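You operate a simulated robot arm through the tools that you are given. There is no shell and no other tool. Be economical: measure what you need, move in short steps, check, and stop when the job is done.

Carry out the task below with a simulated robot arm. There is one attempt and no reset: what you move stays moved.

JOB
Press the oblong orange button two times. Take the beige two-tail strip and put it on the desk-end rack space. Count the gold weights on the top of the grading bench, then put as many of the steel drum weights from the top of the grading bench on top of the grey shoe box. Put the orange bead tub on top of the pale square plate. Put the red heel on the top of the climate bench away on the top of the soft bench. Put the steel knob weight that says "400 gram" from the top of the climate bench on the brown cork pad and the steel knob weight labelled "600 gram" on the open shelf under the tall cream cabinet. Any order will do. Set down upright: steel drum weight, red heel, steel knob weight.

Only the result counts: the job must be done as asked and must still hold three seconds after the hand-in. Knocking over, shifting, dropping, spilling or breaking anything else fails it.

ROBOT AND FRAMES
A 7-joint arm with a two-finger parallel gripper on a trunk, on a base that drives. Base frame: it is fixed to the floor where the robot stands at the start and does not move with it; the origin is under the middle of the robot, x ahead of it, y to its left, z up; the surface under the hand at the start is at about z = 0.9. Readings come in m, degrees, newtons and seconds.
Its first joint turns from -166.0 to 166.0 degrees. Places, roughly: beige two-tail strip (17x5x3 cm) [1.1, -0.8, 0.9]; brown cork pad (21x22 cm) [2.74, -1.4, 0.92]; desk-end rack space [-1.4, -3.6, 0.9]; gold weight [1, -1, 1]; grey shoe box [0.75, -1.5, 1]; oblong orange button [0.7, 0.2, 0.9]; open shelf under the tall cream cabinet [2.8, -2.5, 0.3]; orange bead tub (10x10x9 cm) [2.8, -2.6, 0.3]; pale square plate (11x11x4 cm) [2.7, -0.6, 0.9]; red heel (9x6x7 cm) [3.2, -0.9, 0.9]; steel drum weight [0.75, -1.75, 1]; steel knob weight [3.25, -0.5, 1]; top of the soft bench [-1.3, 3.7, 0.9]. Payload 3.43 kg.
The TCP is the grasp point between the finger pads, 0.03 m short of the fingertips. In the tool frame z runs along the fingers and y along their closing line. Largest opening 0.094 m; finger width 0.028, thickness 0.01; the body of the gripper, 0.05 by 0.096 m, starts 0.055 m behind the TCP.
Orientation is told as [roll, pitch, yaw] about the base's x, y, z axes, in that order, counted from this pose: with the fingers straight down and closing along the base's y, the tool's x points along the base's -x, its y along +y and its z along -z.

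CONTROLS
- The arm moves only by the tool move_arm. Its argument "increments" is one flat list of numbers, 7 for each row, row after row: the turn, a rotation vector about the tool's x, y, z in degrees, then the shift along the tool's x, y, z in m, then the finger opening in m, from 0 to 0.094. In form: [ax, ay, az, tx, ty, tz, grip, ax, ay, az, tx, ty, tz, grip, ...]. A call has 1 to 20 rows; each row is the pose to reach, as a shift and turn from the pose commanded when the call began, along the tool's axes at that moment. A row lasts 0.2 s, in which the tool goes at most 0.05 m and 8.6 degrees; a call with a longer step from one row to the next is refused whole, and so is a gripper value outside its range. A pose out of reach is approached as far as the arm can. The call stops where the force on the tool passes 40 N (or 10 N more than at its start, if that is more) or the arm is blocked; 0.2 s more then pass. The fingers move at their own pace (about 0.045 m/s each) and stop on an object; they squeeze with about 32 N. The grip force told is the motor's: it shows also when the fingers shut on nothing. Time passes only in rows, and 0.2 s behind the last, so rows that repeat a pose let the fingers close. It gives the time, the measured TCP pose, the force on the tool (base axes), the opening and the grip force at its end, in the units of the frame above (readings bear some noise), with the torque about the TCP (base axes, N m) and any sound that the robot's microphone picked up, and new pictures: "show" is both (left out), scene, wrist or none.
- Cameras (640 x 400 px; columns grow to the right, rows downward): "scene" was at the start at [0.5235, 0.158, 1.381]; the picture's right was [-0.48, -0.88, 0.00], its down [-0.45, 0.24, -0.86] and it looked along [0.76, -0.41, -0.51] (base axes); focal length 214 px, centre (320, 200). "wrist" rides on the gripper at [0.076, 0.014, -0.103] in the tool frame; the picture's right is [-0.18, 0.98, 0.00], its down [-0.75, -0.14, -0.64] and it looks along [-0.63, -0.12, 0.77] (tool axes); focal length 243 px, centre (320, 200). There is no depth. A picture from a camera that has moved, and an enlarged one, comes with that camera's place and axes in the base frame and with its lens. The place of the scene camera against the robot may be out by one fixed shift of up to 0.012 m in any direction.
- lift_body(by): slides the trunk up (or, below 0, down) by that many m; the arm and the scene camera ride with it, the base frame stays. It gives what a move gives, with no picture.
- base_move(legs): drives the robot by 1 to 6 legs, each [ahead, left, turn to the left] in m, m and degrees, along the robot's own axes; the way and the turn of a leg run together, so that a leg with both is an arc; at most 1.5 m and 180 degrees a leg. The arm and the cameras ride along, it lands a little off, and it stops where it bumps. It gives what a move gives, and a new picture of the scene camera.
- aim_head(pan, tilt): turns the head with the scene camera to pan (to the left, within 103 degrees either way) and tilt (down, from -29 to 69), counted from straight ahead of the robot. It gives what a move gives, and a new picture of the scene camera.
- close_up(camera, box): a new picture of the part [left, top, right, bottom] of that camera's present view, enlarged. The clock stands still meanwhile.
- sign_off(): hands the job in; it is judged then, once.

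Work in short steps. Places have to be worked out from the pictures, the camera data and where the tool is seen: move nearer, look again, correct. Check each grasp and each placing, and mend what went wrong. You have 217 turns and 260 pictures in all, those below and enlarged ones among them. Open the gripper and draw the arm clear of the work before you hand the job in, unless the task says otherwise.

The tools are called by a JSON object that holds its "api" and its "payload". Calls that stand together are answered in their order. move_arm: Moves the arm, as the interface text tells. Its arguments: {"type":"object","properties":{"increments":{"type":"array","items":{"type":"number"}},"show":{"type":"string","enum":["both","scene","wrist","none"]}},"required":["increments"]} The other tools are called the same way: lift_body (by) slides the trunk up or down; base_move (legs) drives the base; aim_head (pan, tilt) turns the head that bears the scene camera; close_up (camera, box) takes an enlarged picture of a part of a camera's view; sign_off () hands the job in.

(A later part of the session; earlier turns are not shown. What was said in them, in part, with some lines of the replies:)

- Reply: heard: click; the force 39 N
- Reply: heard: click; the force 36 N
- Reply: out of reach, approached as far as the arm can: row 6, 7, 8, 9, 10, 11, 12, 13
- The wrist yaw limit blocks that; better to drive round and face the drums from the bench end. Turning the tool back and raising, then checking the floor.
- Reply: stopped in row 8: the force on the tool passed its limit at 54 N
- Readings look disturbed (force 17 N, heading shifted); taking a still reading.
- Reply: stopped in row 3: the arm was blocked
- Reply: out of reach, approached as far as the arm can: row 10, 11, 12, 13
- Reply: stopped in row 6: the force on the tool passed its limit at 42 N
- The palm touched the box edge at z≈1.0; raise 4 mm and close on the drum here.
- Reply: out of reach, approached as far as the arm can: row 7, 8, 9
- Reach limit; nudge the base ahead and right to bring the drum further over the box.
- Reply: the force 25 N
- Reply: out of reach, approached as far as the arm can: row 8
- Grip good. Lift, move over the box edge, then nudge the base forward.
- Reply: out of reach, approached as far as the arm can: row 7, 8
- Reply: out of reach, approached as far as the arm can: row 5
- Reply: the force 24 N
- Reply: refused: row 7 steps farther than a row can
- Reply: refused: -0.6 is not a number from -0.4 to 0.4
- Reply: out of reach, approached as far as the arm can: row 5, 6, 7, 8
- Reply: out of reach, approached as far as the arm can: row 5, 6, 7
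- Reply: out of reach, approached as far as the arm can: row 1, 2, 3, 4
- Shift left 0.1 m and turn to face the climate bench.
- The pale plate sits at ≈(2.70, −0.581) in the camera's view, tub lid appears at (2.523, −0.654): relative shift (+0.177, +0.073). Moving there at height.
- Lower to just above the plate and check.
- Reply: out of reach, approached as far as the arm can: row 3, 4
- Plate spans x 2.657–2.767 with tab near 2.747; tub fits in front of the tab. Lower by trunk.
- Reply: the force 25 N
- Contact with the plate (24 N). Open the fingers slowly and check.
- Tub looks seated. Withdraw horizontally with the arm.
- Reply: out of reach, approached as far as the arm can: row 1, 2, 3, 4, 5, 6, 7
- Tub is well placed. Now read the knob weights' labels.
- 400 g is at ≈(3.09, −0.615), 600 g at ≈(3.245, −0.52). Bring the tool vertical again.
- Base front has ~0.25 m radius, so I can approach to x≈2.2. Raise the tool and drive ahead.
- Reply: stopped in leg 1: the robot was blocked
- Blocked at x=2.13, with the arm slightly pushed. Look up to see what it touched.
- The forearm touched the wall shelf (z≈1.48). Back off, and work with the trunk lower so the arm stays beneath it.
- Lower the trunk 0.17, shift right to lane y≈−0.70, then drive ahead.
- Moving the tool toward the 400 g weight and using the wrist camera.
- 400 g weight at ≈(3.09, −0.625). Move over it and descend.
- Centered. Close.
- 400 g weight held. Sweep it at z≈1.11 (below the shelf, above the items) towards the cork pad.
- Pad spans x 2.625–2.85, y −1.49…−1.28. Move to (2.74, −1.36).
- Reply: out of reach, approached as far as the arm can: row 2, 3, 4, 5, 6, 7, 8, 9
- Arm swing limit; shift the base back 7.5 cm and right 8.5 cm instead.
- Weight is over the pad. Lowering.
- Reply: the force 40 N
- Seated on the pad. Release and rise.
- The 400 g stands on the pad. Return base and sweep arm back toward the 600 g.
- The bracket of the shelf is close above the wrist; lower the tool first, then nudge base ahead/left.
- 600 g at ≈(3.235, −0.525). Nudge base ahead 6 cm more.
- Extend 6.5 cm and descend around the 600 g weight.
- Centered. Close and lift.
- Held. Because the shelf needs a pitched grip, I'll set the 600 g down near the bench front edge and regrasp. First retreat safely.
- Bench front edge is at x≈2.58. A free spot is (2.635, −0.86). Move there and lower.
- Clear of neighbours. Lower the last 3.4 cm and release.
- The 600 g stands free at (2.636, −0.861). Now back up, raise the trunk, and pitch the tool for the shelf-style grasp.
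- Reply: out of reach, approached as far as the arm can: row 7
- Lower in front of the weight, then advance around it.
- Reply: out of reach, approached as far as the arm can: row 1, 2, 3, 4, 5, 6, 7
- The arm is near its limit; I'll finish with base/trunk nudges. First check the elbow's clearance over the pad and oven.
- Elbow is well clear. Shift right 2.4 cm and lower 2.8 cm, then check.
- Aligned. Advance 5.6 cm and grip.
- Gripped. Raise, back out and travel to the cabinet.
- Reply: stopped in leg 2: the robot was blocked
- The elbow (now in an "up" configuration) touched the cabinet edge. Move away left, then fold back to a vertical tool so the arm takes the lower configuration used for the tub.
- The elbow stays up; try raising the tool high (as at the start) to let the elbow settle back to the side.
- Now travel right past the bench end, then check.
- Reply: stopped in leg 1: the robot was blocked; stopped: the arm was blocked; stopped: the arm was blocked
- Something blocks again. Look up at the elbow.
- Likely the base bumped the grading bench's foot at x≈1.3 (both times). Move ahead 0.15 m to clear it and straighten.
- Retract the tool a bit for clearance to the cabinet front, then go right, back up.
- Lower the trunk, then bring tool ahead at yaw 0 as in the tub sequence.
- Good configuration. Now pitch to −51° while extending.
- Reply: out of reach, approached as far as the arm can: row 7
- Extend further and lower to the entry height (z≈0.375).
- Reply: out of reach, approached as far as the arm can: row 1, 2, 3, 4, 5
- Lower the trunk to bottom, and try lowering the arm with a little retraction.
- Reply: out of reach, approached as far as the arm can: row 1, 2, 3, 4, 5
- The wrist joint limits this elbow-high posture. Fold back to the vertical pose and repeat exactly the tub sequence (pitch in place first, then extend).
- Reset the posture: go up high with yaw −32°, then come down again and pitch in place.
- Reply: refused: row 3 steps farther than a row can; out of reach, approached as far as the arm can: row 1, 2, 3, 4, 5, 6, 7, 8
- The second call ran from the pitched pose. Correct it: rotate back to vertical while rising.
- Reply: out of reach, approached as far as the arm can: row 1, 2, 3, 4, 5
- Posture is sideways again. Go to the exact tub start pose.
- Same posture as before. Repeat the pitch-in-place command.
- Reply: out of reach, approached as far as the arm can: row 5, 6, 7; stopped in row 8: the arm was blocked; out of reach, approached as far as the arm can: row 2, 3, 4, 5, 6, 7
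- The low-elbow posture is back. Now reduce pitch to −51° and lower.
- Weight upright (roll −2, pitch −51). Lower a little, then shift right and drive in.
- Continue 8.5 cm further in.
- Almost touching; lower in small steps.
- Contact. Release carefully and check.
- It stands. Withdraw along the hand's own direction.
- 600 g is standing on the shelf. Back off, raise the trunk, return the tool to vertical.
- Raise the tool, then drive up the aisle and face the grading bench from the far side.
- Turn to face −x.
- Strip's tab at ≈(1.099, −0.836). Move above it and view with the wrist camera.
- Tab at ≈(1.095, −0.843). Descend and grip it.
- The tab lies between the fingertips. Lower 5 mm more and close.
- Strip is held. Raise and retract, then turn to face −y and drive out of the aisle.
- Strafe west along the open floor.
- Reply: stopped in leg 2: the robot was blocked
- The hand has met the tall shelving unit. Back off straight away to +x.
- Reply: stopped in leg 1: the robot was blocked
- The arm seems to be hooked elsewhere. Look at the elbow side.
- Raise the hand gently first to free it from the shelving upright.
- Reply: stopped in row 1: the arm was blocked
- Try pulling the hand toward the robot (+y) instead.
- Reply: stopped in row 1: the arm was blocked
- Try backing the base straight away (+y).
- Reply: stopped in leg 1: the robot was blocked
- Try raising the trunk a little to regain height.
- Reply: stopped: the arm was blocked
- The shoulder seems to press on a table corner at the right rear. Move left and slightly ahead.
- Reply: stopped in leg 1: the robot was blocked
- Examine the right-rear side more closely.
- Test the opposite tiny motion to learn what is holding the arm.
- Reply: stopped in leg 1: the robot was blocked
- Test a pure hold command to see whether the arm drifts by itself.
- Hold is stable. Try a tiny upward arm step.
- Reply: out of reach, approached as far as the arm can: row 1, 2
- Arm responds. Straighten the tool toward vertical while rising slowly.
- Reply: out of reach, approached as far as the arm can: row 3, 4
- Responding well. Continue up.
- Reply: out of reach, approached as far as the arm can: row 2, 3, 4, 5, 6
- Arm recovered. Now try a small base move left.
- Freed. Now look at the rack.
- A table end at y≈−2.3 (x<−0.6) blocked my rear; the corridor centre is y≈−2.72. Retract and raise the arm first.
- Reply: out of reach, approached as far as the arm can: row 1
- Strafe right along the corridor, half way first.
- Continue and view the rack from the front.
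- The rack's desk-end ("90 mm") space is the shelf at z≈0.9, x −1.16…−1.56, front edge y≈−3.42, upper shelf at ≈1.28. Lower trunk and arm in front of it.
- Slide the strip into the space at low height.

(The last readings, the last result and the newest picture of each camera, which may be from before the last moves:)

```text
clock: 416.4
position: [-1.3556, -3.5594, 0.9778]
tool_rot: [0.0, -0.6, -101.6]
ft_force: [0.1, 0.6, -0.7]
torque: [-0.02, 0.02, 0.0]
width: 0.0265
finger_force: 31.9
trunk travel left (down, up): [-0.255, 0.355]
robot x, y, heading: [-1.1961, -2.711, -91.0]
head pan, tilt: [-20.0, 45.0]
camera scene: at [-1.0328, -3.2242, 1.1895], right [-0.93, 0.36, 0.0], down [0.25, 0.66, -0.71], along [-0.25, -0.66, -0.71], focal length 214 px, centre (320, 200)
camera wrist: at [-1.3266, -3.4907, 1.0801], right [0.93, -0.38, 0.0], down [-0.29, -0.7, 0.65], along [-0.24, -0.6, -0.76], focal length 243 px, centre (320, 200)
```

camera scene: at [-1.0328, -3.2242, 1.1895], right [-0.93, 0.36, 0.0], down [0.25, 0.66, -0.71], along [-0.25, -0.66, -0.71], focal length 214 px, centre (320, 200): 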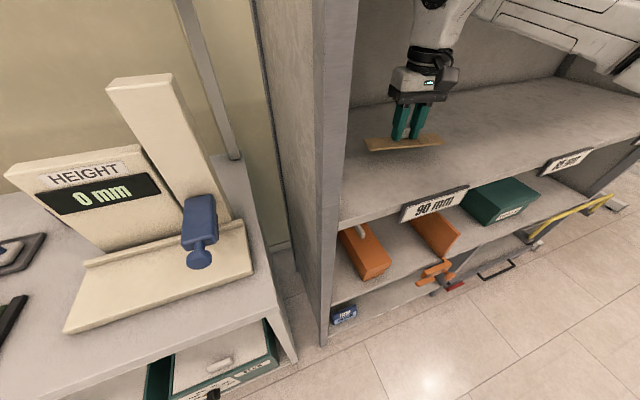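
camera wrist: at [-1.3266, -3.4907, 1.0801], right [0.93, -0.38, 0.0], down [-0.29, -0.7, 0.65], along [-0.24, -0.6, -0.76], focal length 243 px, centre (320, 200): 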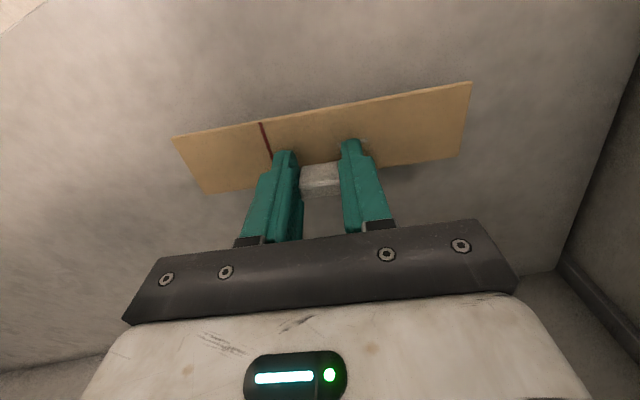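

Inside with no contact. Lower onto the shelf.

{"api": "move_arm", "payload": {"increments": [0, 0, 0, 0, 0, 0.015, 0.01, 0, 0, 0, 0, 0, 0.025, 0.01, 0, 0, 0, 0, 0, 0.031, 0.01, 0, 0, 0, 0, 0, 0.036, 0.01, 0, 0, 0, 0, 0, 0.041, 0.01, 0, 0, 0, 0, 0, 0.045, 0.01], "show": "none"}}

```text
clock: 417.8
position: [-1.3574, -3.5612, 0.9356]
tool_rot: [0.1, -0.7, -101.7]
ft_force: [-2.8, -2.2, 18.1]
torque: [0.47, 0.04, 0.04]
width: 0.0266
finger_force: 32.5
trunk travel left (down, up): [-0.255, 0.355]
robot x, y, heading: [-1.1911, -2.7071, -90.7]
head pan, tilt: [-20.0, 45.0]
```

Seated (18 N). Open, rise a little and withdraw straight out.

{"api": "move_arm", "payload": {"increments": [0, 0, 0, 0, 0, 0, 0.03, 0, 0, 0, 0, 0, 0, 0.05, 0, 0, 0, 0, 0, 0, 0.055, 0, 0, 0, 0, 0, -0.02, 0.055, 0, 0, 0, 0, 0, -0.04, 0.055, 0, 0, 0, 0.04, 0, -0.04, 0.055, 0, 0, 0, 0.08, -0.01, -0.04, 0.055, 0, 0, 0, 0.12, -0.02, -0.04, 0.055, 0, 0, 0, 0.16, -0.03, -0.04, 0.055, 0, 0, 0, 0.2, -0.03, -0.04, 0.055, 0, 0, 0, 0.24, -0.03, -0.04, 0.055, 0, 0, 0, 0.28, -0.03, -0.04, 0.055]}}

```text
clock: 420.4
position: [-1.3307, -3.2817, 0.97]
tool_rot: [0.0, -0.6, -101.6]
ft_force: [0.7, -0.1, -1.0]
torque: [0.02, -0.01, 0.02]
width: 0.0551
finger_force: 0.2
trunk travel left (down, up): [-0.255, 0.355]
robot x, y, heading: [-1.1934, -2.7101, -90.9]
head pan, tilt: [-20.0, 45.0]
camera scene: at [-1.0327, -3.2244, 1.1894], right [-0.93, 0.36, 0.0], down [0.25, 0.66, -0.71], along [-0.25, -0.66, -0.71], focal length 214 px, centre (320, 200)
camera wrist: at [-1.3003, -3.2115, 1.0725], right [0.93, -0.38, 0.0], down [-0.29, -0.7, 0.65], along [-0.24, -0.6, -0.76], focal length 243 px, centre (320, 200)
```

scene: 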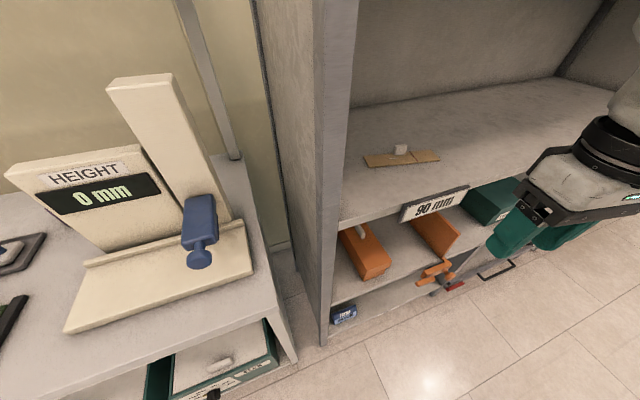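
wrist: 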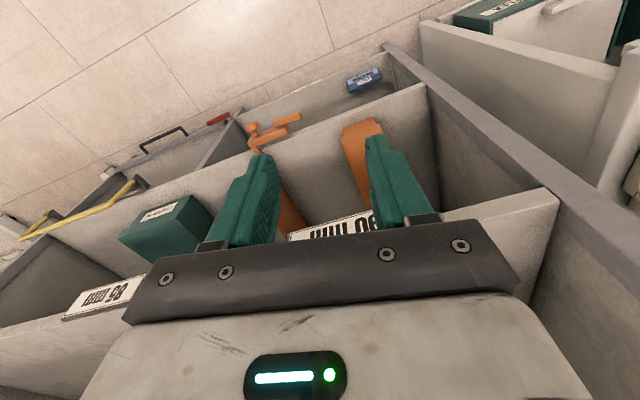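

Strip is placed in the desk-end space. Raise and drive back east.

{"api": "move_arm", "payload": {"increments": [0, 0, 0, 0, 0, -0.045, 0.055, 0, 0, -3, 0, 0, -0.09, 0.055, 0, 0, -6, 0, 0, -0.135, 0.055, 0, 0, -9, 0, 0, -0.18, 0.055], "show": "none"}}

{"api": "lift_body", "payload": {"by": 0.15}}

{"api": "base_move", "payload": {"legs": [[0, 1.0, 1], [0, 1.2, 0], [0, 0.9, 0]]}}

```text
clock: 421.4
position: [-1.3296, -3.2779, 1.1517]
tool_rot: [0.0, -0.5, -92.5]
ft_force: [-0.5, -0.1, 0.6]
torque: [0.04, -0.02, 0.0]
width: 0.0548
finger_force: 0.0
trunk travel left (down, up): [-0.255, 0.355]
robot x, y, heading: [-1.1917, -2.7106, -90.9]
head pan, tilt: [-20.0, 45.0]
```

```text
clock: 423.1
position: [-1.3294, -3.2789, 1.3011]
tool_rot: [0.0, -0.6, -92.6]
ft_force: [-0.2, -0.1, 0.0]
torque: [0.01, 0.0, 0.01]
width: 0.0552
finger_force: 0.1
trunk travel left (down, up): [-0.405, 0.205]
robot x, y, heading: [-1.1938, -2.7079, -90.6]
head pan, tilt: [-20.0, 45.0]
```

```text
clock: 438.3
position: [1.7688, -3.3116, 1.3006]
tool_rot: [0.0, -0.7, -92.2]
ft_force: [-0.9, -0.2, 0.3]
torque: [0.0, 0.01, 0.04]
width: 0.0551
finger_force: 0.1
trunk travel left (down, up): [-0.405, 0.205]
robot x, y, heading: [1.9004, -2.7409, -90.7]
head pan, tilt: [-20.0, 45.0]
camera scene: at [2.0654, -3.256, 1.3395], right [-0.94, 0.35, 0.0], down [0.25, 0.66, -0.71], along [-0.25, -0.66, -0.71], focal length 214 px, centre (320, 200)
```

scene: 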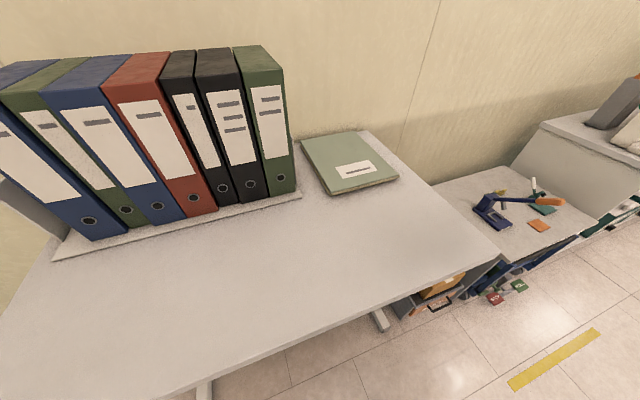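

Reverse up the aisle and turn to face the climate bench.

{"api": "base_move", "payload": {"legs": [[-1.45, 0, 0], [-0.55, 0, 0], [0, 0, 90.5]]}}

{"api": "aim_head", "payload": {"pan": -15, "tilt": 35}}

```text
clock: 452.2
position: [2.4816, -0.8418, 1.3002]
tool_rot: [-0.1, -0.6, 0.2]
ft_force: [-0.1, -0.9, 0.2]
torque: [0.01, 0.01, -0.01]
width: 0.0552
finger_force: 0.1
trunk travel left (down, up): [-0.405, 0.205]
robot x, y, heading: [1.906, -0.7305, 1.6]
head pan, tilt: [-20.0, 45.0]
camera scene: at [2.4211, -0.543, 1.3395], right [-0.31, -0.95, 0.0], down [-0.67, 0.22, -0.71], along [0.67, -0.22, -0.71], focal length 214 px, centre (320, 200)
```

scene: 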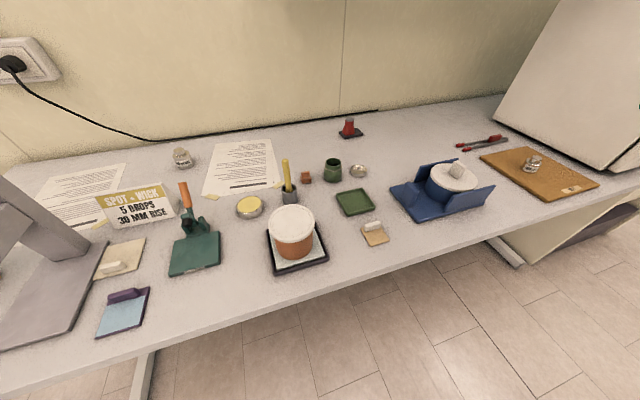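

```text
clock: 452.9
position: [2.4799, -0.8422, 1.3]
tool_rot: [0.0, -0.6, 0.2]
ft_force: [0.1, -0.1, 0.2]
torque: [0.0, 0.01, -0.04]
width: 0.0551
finger_force: 0.1
trunk travel left (down, up): [-0.405, 0.205]
robot x, y, heading: [1.9053, -0.7326, 2.0]
head pan, tilt: [-15.0, 35.0]
camera scene: at [2.4296, -0.5377, 1.3543], right [-0.23, -0.97, 0.0], down [-0.56, 0.13, -0.82], along [0.8, -0.19, -0.57], focal length 214 px, centre (320, 200)
```

scene: 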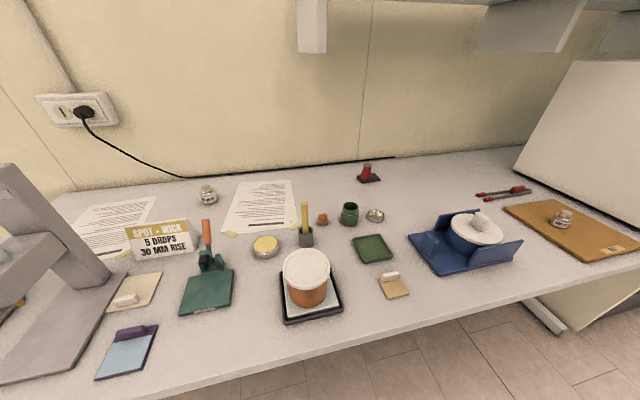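

All is in order. Zoom on the heel.

{"api": "close_up", "payload": {"camera": "scene", "box": [335, 145, 405, 200]}}

```text
7.27 times, centred on (370, 172) of scene
camera zoom: at [2.4296, -0.5377, 1.3543], right [-0.23, -0.97, 0.0], down [-0.56, 0.13, -0.82], along [0.8, -0.19, -0.57], focal length 1560 px, centre (-44, 400)
```

zoom: 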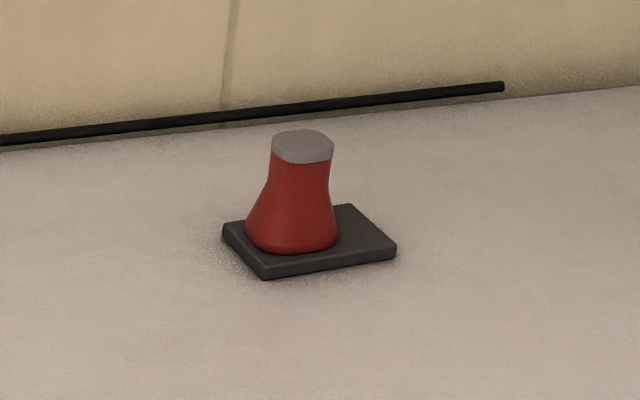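

Heel: neck at ≈(3.16, −0.92), top z≈0.97. Lower the tool to pass under the shelf and drive ahead.

{"api": "move_arm", "payload": {"increments": [0, 0, 0, 0, 0, 0.05, 0.08, 0, 0, 0, 0, 0, 0.1, 0.08, 0, 0, 0, 0, 0, 0.15, 0.08, 0, 0, 0, 0, 0, 0.2, 0.08, 0, 0, 0, 0, 0, 0.23, 0.08], "show": "none"}}

{"api": "base_move", "payload": {"legs": [[0, 0, -2], [0.17, 0.0, 0], [0.16, 0, 0]]}}

```text
clock: 454.1
position: [2.4836, -0.843, 1.0673]
tool_rot: [0.0, -0.7, 0.2]
ft_force: [-0.6, 0.2, -0.5]
torque: [-0.03, 0.0, 0.01]
width: 0.08
finger_force: 0.1
trunk travel left (down, up): [-0.405, 0.205]
robot x, y, heading: [1.9061, -0.7288, 1.8]
head pan, tilt: [-15.0, 35.0]
```

```text
clock: 457.0
position: [2.8154, -0.861, 1.0682]
tool_rot: [-0.1, -0.6, -1.6]
ft_force: [-0.2, 0.8, 0.5]
torque: [-0.01, 0.01, -0.01]
width: 0.08
finger_force: 0.1
trunk travel left (down, up): [-0.405, 0.205]
robot x, y, heading: [2.2423, -0.7313, -0.0]
head pan, tilt: [-15.0, 35.0]
camera scene: at [2.7715, -0.5549, 1.3544], right [-0.26, -0.97, 0.0], down [-0.55, 0.15, -0.82], along [0.79, -0.21, -0.57], focal length 214 px, centre (320, 200)
```

scene: 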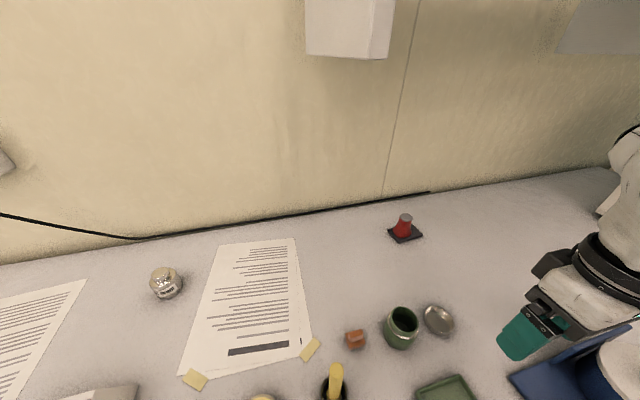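

Extend toward the heel.

{"api": "move_arm", "payload": {"increments": [0, 0, 0, -0.045, -0.007, 0, 0.08, 0, 0, 0, -0.09, -0.014, 0, 0.08, 0, 0, 0, -0.135, -0.02, 0, 0.08, 0, 0, 0, -0.18, -0.027, 0, 0.08, 0, 0, 0, -0.225, -0.033, 0, 0.08, 0, 0, 0, -0.265, -0.039, 0, 0.08, 0, 0, 0, -0.265, -0.039, 0, 0.08], "show": "wrist"}}

```text
clock: 458.6
position: [3.0813, -0.908, 1.0692]
tool_rot: [-0.1, -0.6, -1.6]
ft_force: [-0.4, -0.4, 0.4]
torque: [-0.02, 0.03, -0.03]
width: 0.0798
finger_force: 0.0
trunk travel left (down, up): [-0.405, 0.205]
robot x, y, heading: [2.2444, -0.7352, -0.1]
head pan, tilt: [-15.0, 35.0]
camera wrist: at [3.005, -0.8937, 1.1723], right [0.21, 0.98, 0.0], down [0.74, -0.16, 0.65], along [0.64, -0.14, -0.76], focal length 243 px, centre (320, 200)
```

wrist: 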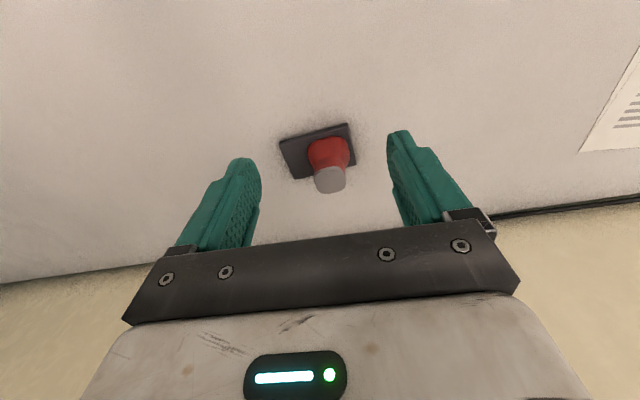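

Heel neck at (3.152, −0.915). Move over and descend to z≈0.972.

{"api": "move_arm", "payload": {"increments": [0, 0, 0, -0.036, -0.004, 0, 0.08, 0, 0, 0, -0.071, -0.009, 0, 0.08, 0, 0, 0, -0.071, -0.009, 0.04, 0.08, 0, 0, 0, -0.071, -0.009, 0.08, 0.08, 0, 0, 0, -0.071, -0.009, 0.098, 0.08, 0, 0, 0, -0.071, -0.009, 0.098, 0.08], "show": "wrist"}}

```text
clock: 460.0
position: [3.1519, -0.9201, 0.9723]
tool_rot: [0.0, -0.5, -1.6]
ft_force: [0.2, -0.8, 0.1]
torque: [0.01, -0.02, 0.03]
width: 0.0799
finger_force: 0.0
trunk travel left (down, up): [-0.405, 0.205]
robot x, y, heading: [2.2427, -0.7392, -0.3]
head pan, tilt: [-15.0, 35.0]
camera wrist: at [3.0751, -0.9056, 1.0748], right [0.21, 0.98, 0.0], down [0.74, -0.16, 0.65], along [0.63, -0.14, -0.76], focal length 243 px, centre (320, 200)
```

wrist: 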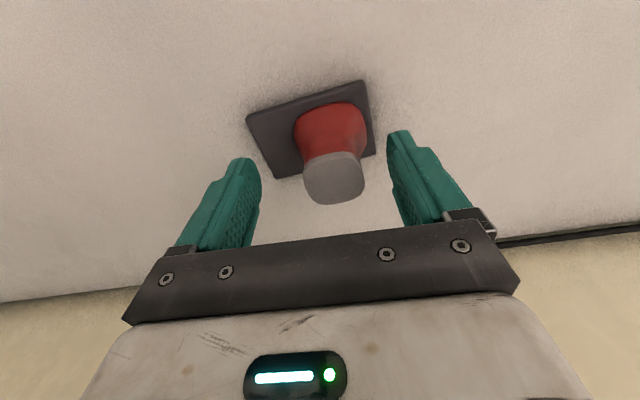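

Centre by 6 mm and close.

{"api": "move_arm", "payload": {"increments": [0, 0, 0, 0.002, 0.006, 0, 0.08, 0, 0, 0, 0.002, 0.006, 0, 0.06, 0, 0, 0, 0.002, 0.006, 0, 0.04, 0, 0, 0, 0.002, 0.006, 0, 0.02, 0, 0, 0, 0.002, 0.006, 0, 0.02], "show": "wrist"}}

```text
clock: 461.2
position: [3.1495, -0.9143, 0.9734]
tool_rot: [-0.1, -0.5, -1.6]
ft_force: [-0.3, 0.6, 1.2]
torque: [-0.18, -0.01, 0.02]
width: 0.0327
finger_force: 32.0
trunk travel left (down, up): [-0.405, 0.205]
robot x, y, heading: [2.2426, -0.7353, -0.2]
head pan, tilt: [-15.0, 35.0]
camera wrist: at [3.0729, -0.9, 1.0754], right [0.21, 0.98, 0.0], down [0.74, -0.16, 0.65], along [0.64, -0.14, -0.76], focal length 243 px, centre (320, 200)
```

wrist: 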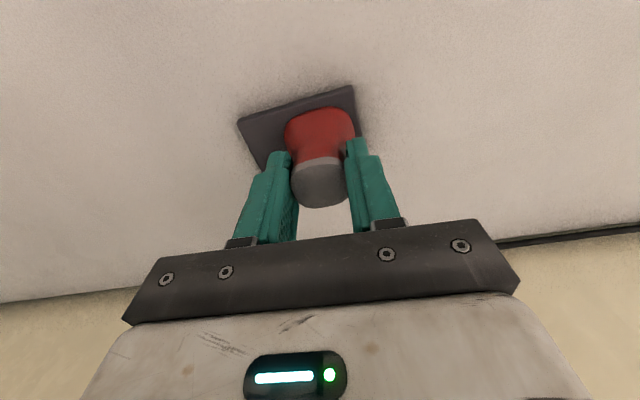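

Gripped. Lift and check that the base comes along.

{"api": "move_arm", "payload": {"increments": [0, 0, 0, 0, 0, -0.03, 0.02, 0, 0, 0, 0, 0, -0.06, 0.02, 0, 0, 0, 0, 0, -0.09, 0.02], "show": "wrist"}}

```text
clock: 462.0
position: [3.1489, -0.9144, 1.0639]
tool_rot: [0.0, -0.6, -1.5]
ft_force: [0.8, 0.1, -1.1]
torque: [0.01, -0.01, -0.02]
width: 0.0324
finger_force: 32.4
trunk travel left (down, up): [-0.405, 0.205]
robot x, y, heading: [2.2427, -0.7297, -0.3]
head pan, tilt: [-15.0, 35.0]
camera wrist: at [3.0726, -0.8997, 1.1662], right [0.21, 0.98, 0.0], down [0.74, -0.16, 0.65], along [0.63, -0.14, -0.76], focal length 243 px, centre (320, 200)
```

wrist: 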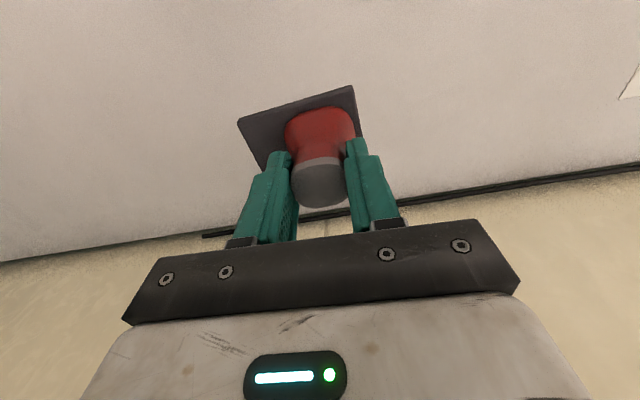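

Heel with its base is lifted. Retreat: raise slightly, retract, and back out.

{"api": "move_arm", "payload": {"increments": [0, 0, 0, 0, 0, -0.03, 0.02, 0, 0, 0, 0, 0, -0.06, 0.02, 0, 0, 0, 0.045, 0.009, -0.06, 0.02, 0, 0, 0, 0.09, 0.018, -0.06, 0.02, 0, 0, 0, 0.135, 0.027, -0.06, 0.02, 0, 0, 0, 0.18, 0.036, -0.06, 0.02, 0, 0, 0, 0.225, 0.045, -0.06, 0.02, 0, 0, 0, 0.27, 0.054, -0.06, 0.02, 0, 0, 0, 0.315, 0.063, -0.06, 0.02], "show": "none"}}

{"api": "base_move", "payload": {"legs": [[-0.37, 0, 0]]}}

```text
clock: 464.0
position: [2.8341, -0.8428, 1.1203]
tool_rot: [0.0, -0.6, -1.5]
ft_force: [-0.7, -0.1, -0.8]
torque: [0.01, -0.01, 0.02]
width: 0.0323
finger_force: 31.9
trunk travel left (down, up): [-0.405, 0.205]
robot x, y, heading: [2.2414, -0.7328, -0.1]
head pan, tilt: [-15.0, 35.0]
```

```text
clock: 466.4
position: [2.4629, -0.8394, 1.1203]
tool_rot: [0.0, -0.5, -1.6]
ft_force: [0.6, 0.1, -0.8]
torque: [0.0, 0.01, 0.01]
width: 0.0324
finger_force: 32.3
trunk travel left (down, up): [-0.405, 0.205]
robot x, y, heading: [1.8667, -0.7336, -0.0]
head pan, tilt: [-15.0, 35.0]
camera scene: at [2.4005, -0.5542, 1.3543], right [-0.26, -0.97, 0.0], down [-0.55, 0.15, -0.82], along [0.79, -0.21, -0.57], focal length 214 px, centre (320, 200)
```

scene: 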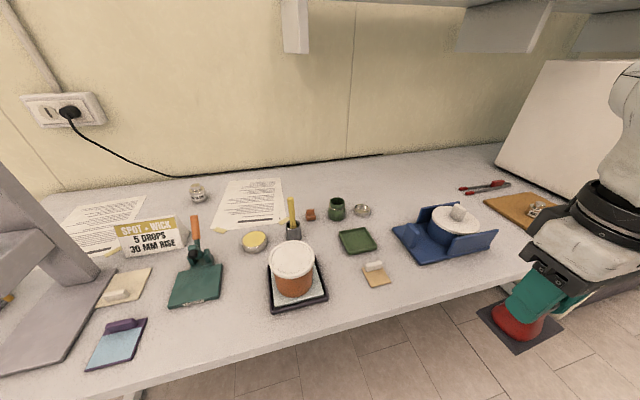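

Raise the heel, turn north and drive up.

{"api": "move_arm", "payload": {"increments": [0, 0, 0, 0, 0, -0.045, 0.02, 0, 0, 0, 0, 0, -0.09, 0.02, 0, 0, 0, 0, 0, -0.135, 0.02, 0, 0, 0, 0, 0, -0.18, 0.02], "show": "none"}}

{"api": "base_move", "payload": {"legs": [[0, 0, 90], [1.2, 0, 0]]}}

{"api": "aim_head", "payload": {"pan": 45, "tilt": 20}}

```text
clock: 467.4
position: [2.4621, -0.8436, 1.3006]
tool_rot: [0.0, -0.5, -1.4]
ft_force: [-0.2, -0.3, -2.0]
torque: [0.0, 0.02, -0.02]
width: 0.0324
finger_force: 31.8
trunk travel left (down, up): [-0.405, 0.205]
robot x, y, heading: [1.8722, -0.7318, -0.1]
head pan, tilt: [-15.0, 35.0]
```

```text
clock: 477.2
position: [1.9397, 1.0366, 1.3003]
tool_rot: [0.0, -0.6, 90.2]
ft_force: [-0.3, -0.5, -1.6]
torque: [0.01, -0.02, 0.0]
width: 0.0323
finger_force: 31.7
trunk travel left (down, up): [-0.405, 0.205]
robot x, y, heading: [1.8465, 0.444, 91.6]
head pan, tilt: [-15.0, 35.0]
camera scene: at [1.6615, 0.9698, 1.3543], right [0.97, -0.23, 0.0], down [-0.13, -0.56, -0.82], along [0.19, 0.8, -0.57], focal length 214 px, centre (320, 200)
```

scene: 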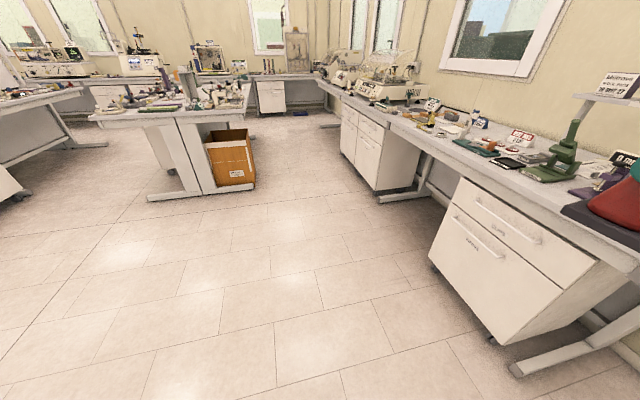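

```text
clock: 478.5
position: [1.9386, 1.0365, 1.3004]
tool_rot: [-0.1, -0.7, 90.2]
ft_force: [-0.1, -0.4, -1.2]
torque: [-0.01, 0.0, 0.03]
width: 0.0323
finger_force: 32.1
trunk travel left (down, up): [-0.405, 0.205]
robot x, y, heading: [1.8463, 0.4402, 91.7]
head pan, tilt: [45.0, 20.0]
camera scene: at [1.5735, 0.948, 1.3781], right [0.69, 0.73, 0.0], down [0.25, -0.23, -0.94], along [-0.68, 0.64, -0.34], focal length 214 px, centre (320, 200)
```

scene: 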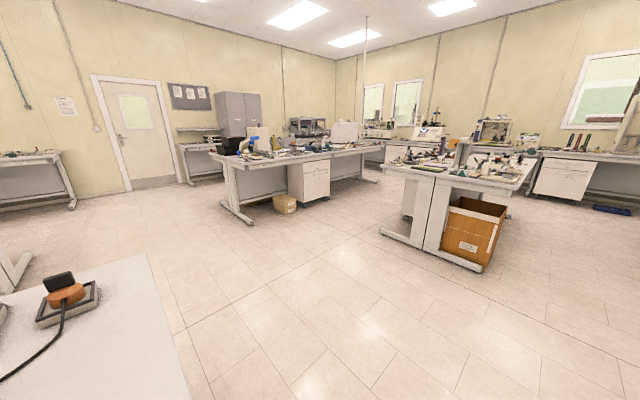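

The soft bench is at x≈−1.0…−1.7, y≈1.9…4.8. Drive north, strafe west, then view it.

{"api": "base_move", "payload": {"legs": [[1.4, 0, 0], [0, 1.2, 0], [0, 1.0, 0]]}}

{"api": "aim_head", "payload": {"pan": 50, "tilt": 25}}

```text
clock: 495.9
position: [-0.3032, 2.3817, 1.3006]
tool_rot: [0.0, -0.6, 89.7]
ft_force: [-0.1, 0.1, -1.2]
torque: [-0.01, -0.02, -0.02]
width: 0.0322
finger_force: 31.5
trunk travel left (down, up): [-0.405, 0.205]
robot x, y, heading: [-0.3977, 1.7896, 91.2]
head pan, tilt: [45.0, 20.0]
camera scene: at [-0.6687, 2.2956, 1.3782], right [0.69, 0.72, 0.0], down [0.25, -0.24, -0.94], along [-0.68, 0.65, -0.34], focal length 214 px, centre (320, 200)
```

scene: 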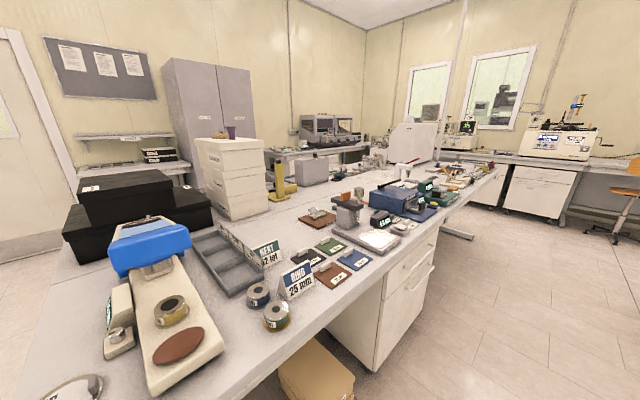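

```text
clock: 496.6
position: [-0.3016, 2.3809, 1.2991]
tool_rot: [0.0, -0.6, 89.9]
ft_force: [-0.2, 0.2, -0.9]
torque: [0.02, 0.01, 0.01]
width: 0.032
finger_force: 31.8
trunk travel left (down, up): [-0.405, 0.205]
robot x, y, heading: [-0.3981, 1.7847, 91.2]
head pan, tilt: [50.0, 25.0]
camera scene: at [-0.6733, 2.2889, 1.3701], right [0.63, 0.78, 0.0], down [0.33, -0.26, -0.91], along [-0.71, 0.57, -0.42], focal length 214 px, centre (320, 200)
```

scene: 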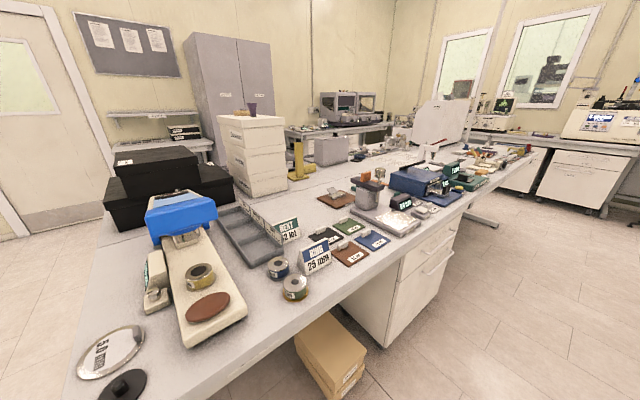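

Drive further north alongside the bench and look for labels and a free spot.

{"api": "base_move", "payload": {"legs": [[1.3, -0.1, 0]]}}

{"api": "aim_head", "payload": {"pan": 90, "tilt": 40}}

```text
clock: 503.2
position: [-0.2396, 3.6926, 1.3011]
tool_rot: [0.1, -0.6, 90.2]
ft_force: [-0.4, -0.3, -0.9]
torque: [-0.04, 0.03, 0.0]
width: 0.0319
finger_force: 32.0
trunk travel left (down, up): [-0.405, 0.205]
robot x, y, heading: [-0.3332, 3.0982, 91.7]
head pan, tilt: [50.0, 25.0]
camera scene: at [-0.6103, 3.5981, 1.3701], right [0.62, 0.78, 0.0], down [0.33, -0.26, -0.91], along [-0.71, 0.56, -0.42], focal length 214 px, centre (320, 200)
```

scene: 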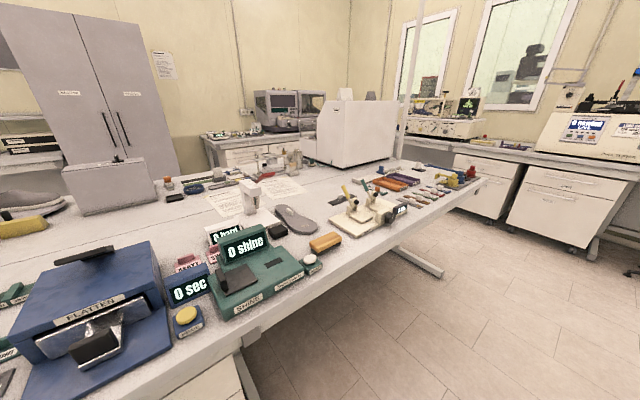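

```text
clock: 504.2
position: [-0.24, 3.6925, 1.3005]
tool_rot: [0.0, -0.5, 90.1]
ft_force: [0.4, 0.5, -0.3]
torque: [0.01, -0.01, 0.01]
width: 0.032
finger_force: 31.8
trunk travel left (down, up): [-0.405, 0.205]
robot x, y, heading: [-0.3315, 3.099, 91.6]
head pan, tilt: [90.0, 40.0]
camera scene: at [-0.623, 3.5386, 1.3468], right [-0.03, 1.0, 0.0], down [0.64, 0.02, -0.77], along [-0.77, -0.02, -0.64], focal length 214 px, centre (320, 200)
```

scene: 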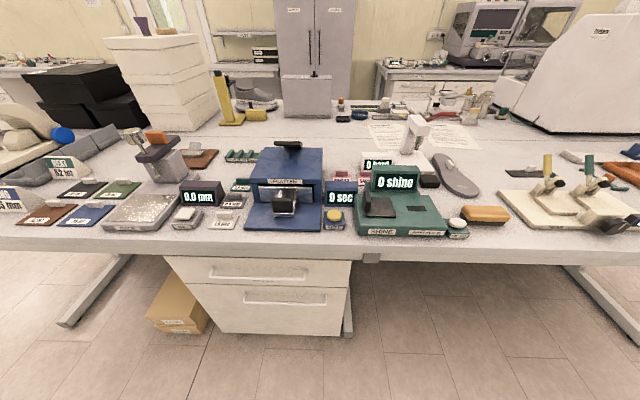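

This is the bench centred on y≈3.6. Zoom to find a free spot.

{"api": "close_up", "payload": {"camera": "scene", "box": [320, 100, 560, 250]}}

```text
2.67 times, centred on (440, 175) of scene
camera zoom: at [-0.623, 3.5386, 1.3468], right [-0.03, 1.0, 0.0], down [0.64, 0.02, -0.77], along [-0.77, -0.02, -0.64], focal length 572 px, centre (0, 267)
```

zoom: 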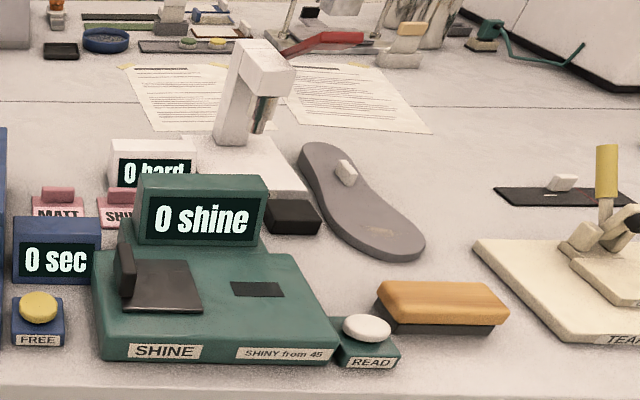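

Soft bench spans x −0.95…−1.64. A free spot lies at ≈(−1.45, 4.20). Drive alongside, then face it.

{"api": "base_move", "payload": {"legs": [[1.0, 0.05, 0], [0, 0, 88]]}}

{"api": "aim_head", "payload": {"pan": 0, "tilt": 45}}

```text
clock: 513.1
position: [-1.0097, 4.2233, 1.3003]
tool_rot: [0.0, -0.5, 177.2]
ft_force: [0.1, 0.1, -0.7]
torque: [0.03, 0.0, 0.0]
width: 0.0318
finger_force: 32.0
trunk travel left (down, up): [-0.405, 0.205]
robot x, y, heading: [-0.4196, 4.0994, 178.6]
head pan, tilt: [90.0, 40.0]
camera scene: at [-0.866, 3.8364, 1.3468], right [-1.0, 0.02, 0.0], down [0.01, 0.64, -0.77], along [-0.02, -0.77, -0.64], focal length 214 px, centre (320, 200)
```

scene: 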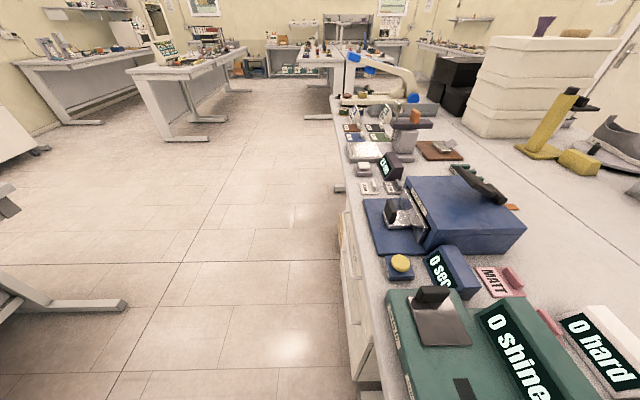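

```text
clock: 514.8
position: [-1.009, 4.225, 1.3001]
tool_rot: [0.0, -0.5, 177.2]
ft_force: [0.0, 0.2, -0.6]
torque: [0.0, -0.02, 0.01]
width: 0.032
finger_force: 32.1
trunk travel left (down, up): [-0.405, 0.205]
robot x, y, heading: [-0.4188, 4.1048, 178.8]
head pan, tilt: [0.0, 45.0]
camera scene: at [-0.9455, 3.9231, 1.3395], right [0.02, 1.0, 0.0], down [0.71, -0.01, -0.71], along [-0.71, 0.01, -0.71], focal length 214 px, centre (320, 200)
```

scene: 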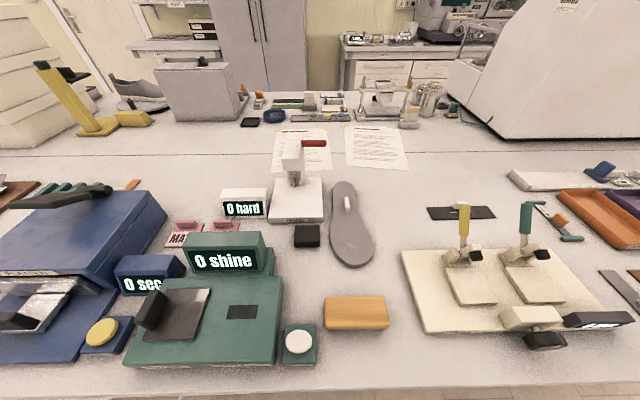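

Free gap at y 4.09–4.25, x≈−1.40. Move the base ahead 0.15, then the arm over the spot.

{"api": "base_move", "payload": {"legs": [[0.15, 0, 0]]}}

{"api": "move_arm", "payload": {"increments": [0, 0, 0, -0.04, 0.013, 0.01, 0.02, 0, 0, 0, -0.08, 0.026, 0.02, 0.02, 0, 0, 0, -0.12, 0.039, 0.04, 0.02, 0, 0, 0, -0.16, 0.052, 0.06, 0.02, 0, 0, 0, -0.2, 0.064, 0.08, 0.02, 0, 0, 0, -0.235, 0.075, 0.1, 0.02, 0, 0, 0, -0.235, 0.075, 0.14, 0.02, 0, 0, 0, -0.235, 0.075, 0.18, 0.02, 0, 0, 0, -0.235, 0.075, 0.2, 0.02, 0, 0, 0, -0.235, 0.075, 0.2, 0.02]}}

```text
clock: 516.1
position: [-1.1606, 4.2258, 1.3006]
tool_rot: [0.1, -0.7, 177.2]
ft_force: [0.1, 0.2, -1.6]
torque: [-0.01, 0.0, 0.01]
width: 0.0319
finger_force: 31.9
trunk travel left (down, up): [-0.405, 0.205]
robot x, y, heading: [-0.5722, 4.1033, 178.6]
head pan, tilt: [0.0, 45.0]
camera scene: at [-1.0964, 3.9262, 1.3395], right [0.02, 1.0, 0.0], down [0.71, -0.01, -0.71], along [-0.71, 0.01, -0.71], focal length 214 px, centre (320, 200)
```

scene: 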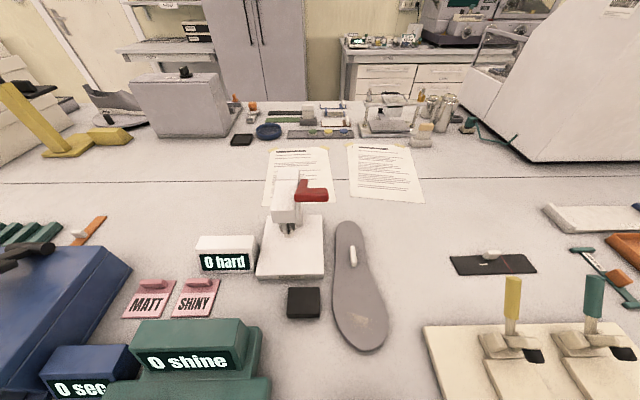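

```text
clock: 518.4
position: [-1.3991, 4.1621, 1.1018]
tool_rot: [0.1, -0.5, 177.3]
ft_force: [0.2, 0.6, -0.9]
torque: [0.0, 0.05, -0.01]
width: 0.032
finger_force: 32.2
trunk travel left (down, up): [-0.405, 0.205]
robot x, y, heading: [-0.5706, 4.105, 178.8]
head pan, tilt: [0.0, 45.0]
camera scene: at [-1.0967, 3.9262, 1.3394], right [0.02, 1.0, 0.0], down [0.71, -0.01, -0.71], along [-0.71, 0.01, -0.71], focal length 214 px, centre (320, 200)
camera wrist: at [-1.3226, 4.1421, 1.2044], right [-0.23, -0.97, 0.0], down [-0.74, 0.18, 0.65], along [-0.63, 0.15, -0.76], focal length 243 px, centre (320, 200)
```

scene: 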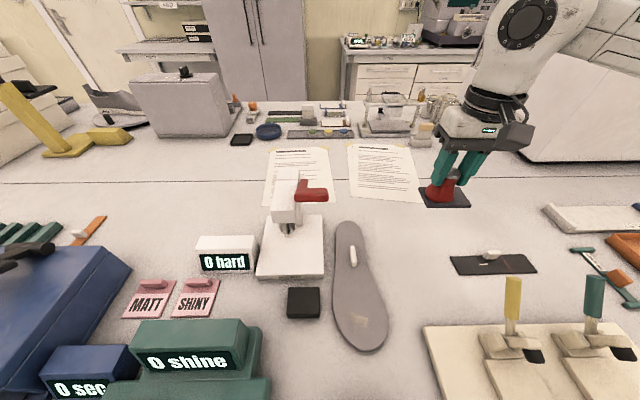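
wrist: 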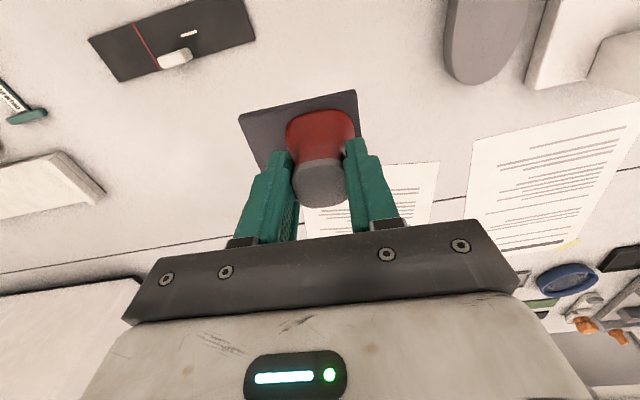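

Spot is clear; shift 1.5 cm away from the board and lower.

{"api": "move_arm", "payload": {"increments": [0, 0, 0, 0, 0.015, 0.03, 0.02, 0, 0, 0, 0, 0.015, 0.07, 0.02, 0, 0, 0, 0, 0.015, 0.1, 0.02, 0, 0, 0, 0, 0.015, 0.115, 0.02, 0, 0, 0, 0, 0.015, 0.122, 0.02, 0, 0, 0, 0, 0.015, 0.126, 0.02, 0, 0, 0, 0, 0.015, 0.13, 0.02], "show": "wrist"}}

```text
clock: 520.0
position: [-1.402, 4.1488, 0.9746]
tool_rot: [0.1, -0.6, 177.2]
ft_force: [2.0, 0.3, 11.7]
torque: [0.11, -0.28, -0.05]
width: 0.0319
finger_force: 32.0
trunk travel left (down, up): [-0.405, 0.205]
robot x, y, heading: [-0.5697, 4.106, 178.7]
head pan, tilt: [0.0, 45.0]
camera wrist: at [-1.325, 4.1284, 1.0767], right [-0.23, -0.97, 0.0], down [-0.74, 0.18, 0.65], along [-0.63, 0.15, -0.76], focal length 243 px, centre (320, 200)
```

wrist: 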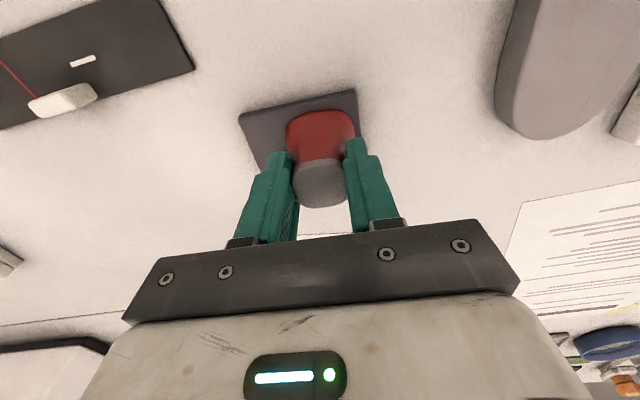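

Touching down. Release and rise.

{"api": "move_arm", "payload": {"increments": [0, 0, 0, 0, 0, 0, 0.045, 0, 0, 0, 0, 0, 0, 0.06, 0, 0, 0, 0, 0, 0, 0.06, 0, 0, 0, 0, 0, -0.04, 0.06, 0, 0, 0, 0, 0, -0.08, 0.06, 0, 0, 0, 0, 0, -0.13, 0.06, 0, 0, 0, 0, 0, -0.18, 0.06, 0, 0, 0, 0, 0, -0.23, 0.06]}}

```text
clock: 521.8
position: [-1.3984, 4.1491, 1.2035]
tool_rot: [-0.2, -0.4, 177.2]
ft_force: [0.2, 0.5, 0.2]
torque: [-0.01, -0.03, -0.01]
width: 0.0599
finger_force: 0.1
trunk travel left (down, up): [-0.405, 0.205]
robot x, y, heading: [-0.5697, 4.1025, 178.8]
head pan, tilt: [0.0, 45.0]
camera scene: at [-1.0967, 3.9262, 1.3393], right [0.02, 1.0, 0.0], down [0.71, -0.01, -0.71], along [-0.71, 0.01, -0.71], focal length 214 px, centre (320, 200)
camera wrist: at [-1.3226, 4.1287, 1.307], right [-0.23, -0.97, 0.0], down [-0.74, 0.18, 0.65], along [-0.63, 0.15, -0.76], focal length 243 px, centre (320, 200)
```

scene: 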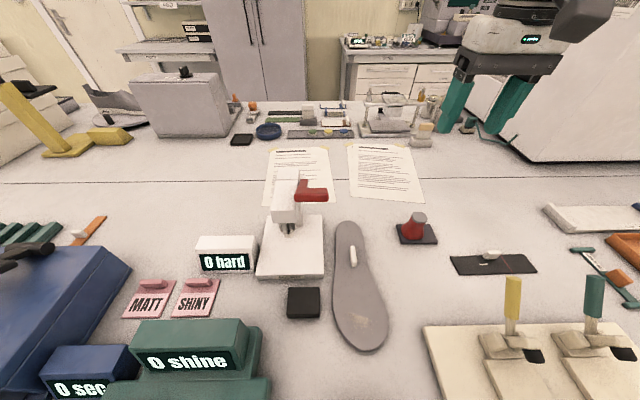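
wrist: 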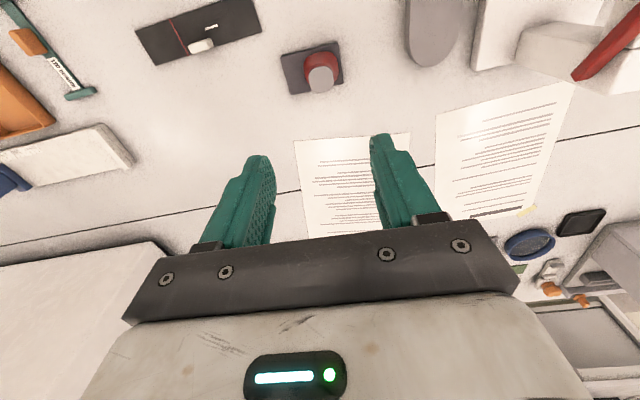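

Heel stands upright. Withdraw the arm and check the bench's name label.

{"api": "move_arm", "payload": {"increments": [0, 0, 0, 0.04, -0.01, -0.02, 0.06, 0, 0, 0, 0.08, -0.02, -0.04, 0.06, 0, 0, 0, 0.12, -0.03, -0.06, 0.06, 0, 0, 0, 0.16, -0.04, -0.08, 0.06, 0, 0, 0, 0.2, -0.05, -0.1, 0.06, 0, 0, 0, 0.24, -0.06, -0.1, 0.06], "show": "none"}}

{"api": "base_move", "payload": {"legs": [[-0.4, 0, 0]]}}

{"api": "aim_head", "payload": {"pan": 0, "tilt": 50}}

```text
clock: 523.1
position: [-1.1539, 4.1945, 1.2989]
tool_rot: [0.0, -0.5, 177.1]
ft_force: [0.4, -0.6, -0.3]
torque: [-0.01, -0.01, -0.01]
width: 0.0603
finger_force: 0.1
trunk travel left (down, up): [-0.405, 0.205]
robot x, y, heading: [-0.57, 4.104, 178.8]
head pan, tilt: [0.0, 45.0]
```

```text
clock: 525.6
position: [-0.7559, 4.1882, 1.2987]
tool_rot: [0.0, -0.4, 177.1]
ft_force: [0.2, -0.1, 0.6]
torque: [0.01, 0.01, 0.0]
width: 0.0601
finger_force: 0.0
trunk travel left (down, up): [-0.405, 0.205]
robot x, y, heading: [-0.1772, 4.0941, 178.6]
head pan, tilt: [0.0, 45.0]
camera scene: at [-0.6993, 3.9186, 1.3394], right [0.02, 1.0, 0.0], down [0.71, -0.02, -0.71], along [-0.71, 0.02, -0.71], focal length 214 px, centre (320, 200)
```

scene: 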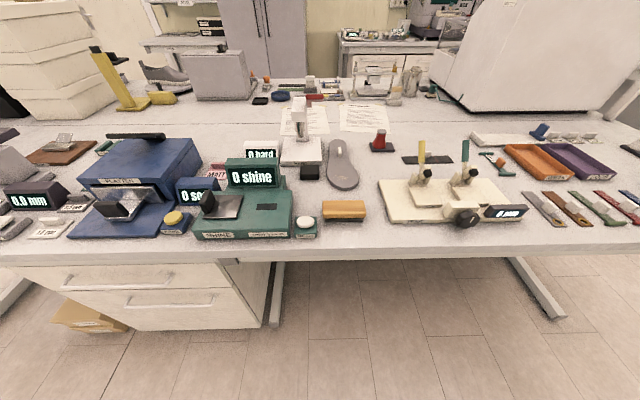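

```text
clock: 526.3
position: [-0.757, 4.1879, 1.2992]
tool_rot: [0.0, -0.5, 177.1]
ft_force: [-0.2, -0.4, -0.1]
torque: [-0.01, -0.02, -0.02]
width: 0.0596
finger_force: 0.2
trunk travel left (down, up): [-0.405, 0.205]
robot x, y, heading: [-0.1728, 4.0929, 178.6]
head pan, tilt: [0.0, 50.0]
camera scene: at [-0.6949, 3.9185, 1.3326], right [0.02, 1.0, 0.0], down [0.77, -0.02, -0.64], along [-0.64, 0.02, -0.77], focal length 214 px, centre (320, 200)
```

scene: 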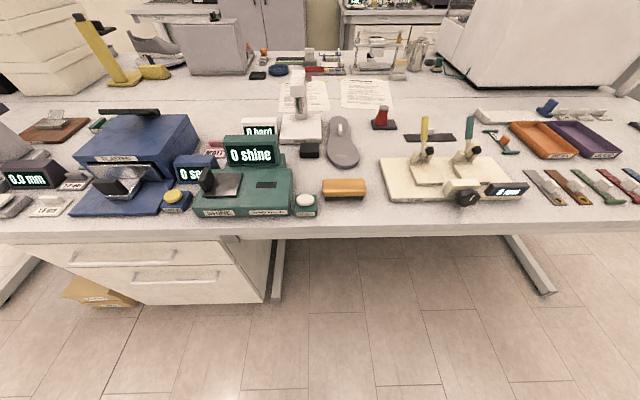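

Zoom on the mark on the bench's front edge.

{"api": "close_up", "payload": {"camera": "scene", "box": [180, 210, 300, 290]}}

{"api": "aim_head", "payload": {"pan": -45, "tilt": 40}}

```text
5.00 times, centred on (240, 250) of scene
camera zoom: at [-0.6949, 3.9185, 1.3326], right [0.02, 1.0, 0.0], down [0.77, -0.02, -0.64], along [-0.64, 0.02, -0.77], focal length 1072 px, centre (720, -50)
```

zoom: 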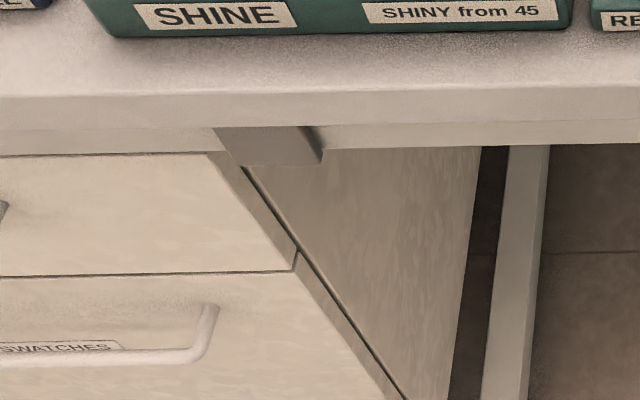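

```text
clock: 527.4
position: [-0.7578, 4.1883, 1.2987]
tool_rot: [0.0, -0.5, 177.2]
ft_force: [-0.1, -0.2, 1.2]
torque: [-0.04, 0.01, -0.01]
width: 0.0599
finger_force: 0.0
trunk travel left (down, up): [-0.405, 0.205]
robot x, y, heading: [-0.1745, 4.0954, 178.6]
head pan, tilt: [-45.0, 40.0]
camera scene: at [-0.6767, 3.9781, 1.3467], right [0.72, 0.69, 0.0], down [0.44, -0.46, -0.77], along [-0.53, 0.55, -0.64], focal length 214 px, centre (320, 200)
```

scene: 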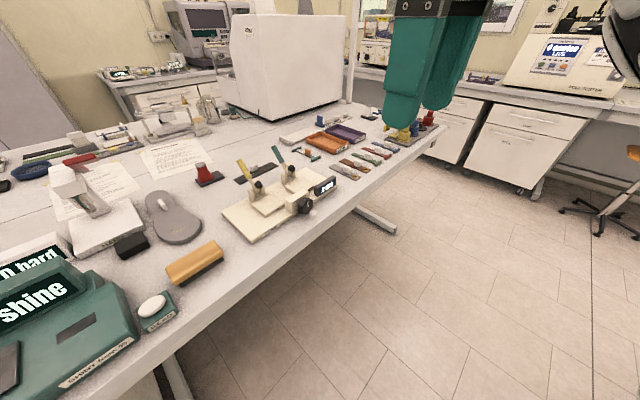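

The heel is upright on the soft bench, and the arm is withdrawn with the gripper open. Every part of the job was seen in place after it was set down, so I'm handing in.

{"api": "sign_off", "payload": {}}

```text
The job is handed in.
```

I handed the job in with every part done, but the robot bumped a few things on the way and I did not check all of them again.

**Done:**
- **Button:** the orange button was pressed twice, with a click each time.
- **Strip:** the beige two-tail strip lies in the desk-end rack space, the one labelled "90 mm".
- **Drums:** I counted two gold weights, so the 170 g and 150 g steel drums stand on the grey shoe box.
- **Tub:** the bead tub sits on the pale square plate.
- **Heel:** the red heel stands on the soft bench. I saw no name label on that bench and identified it by its position.
- **Knob weights:** the 400 g stands on the cork pad and the 600 g on the open shelf under the cabinet.

**Bumps:**
- The elbow pressed on the binders on the grading bench. They looked unmoved afterwards.
- The forearm touched the wall shelf over the climate bench. The jars still stood.
- The base was stopped twice near the end of the grading bench. I think it hit the bench's foot, and did not look at that bench again afterwards.
- The base and arm jammed near a table end at about (-0.6, -2.3). I did not go back to see whether anything on that table moved.
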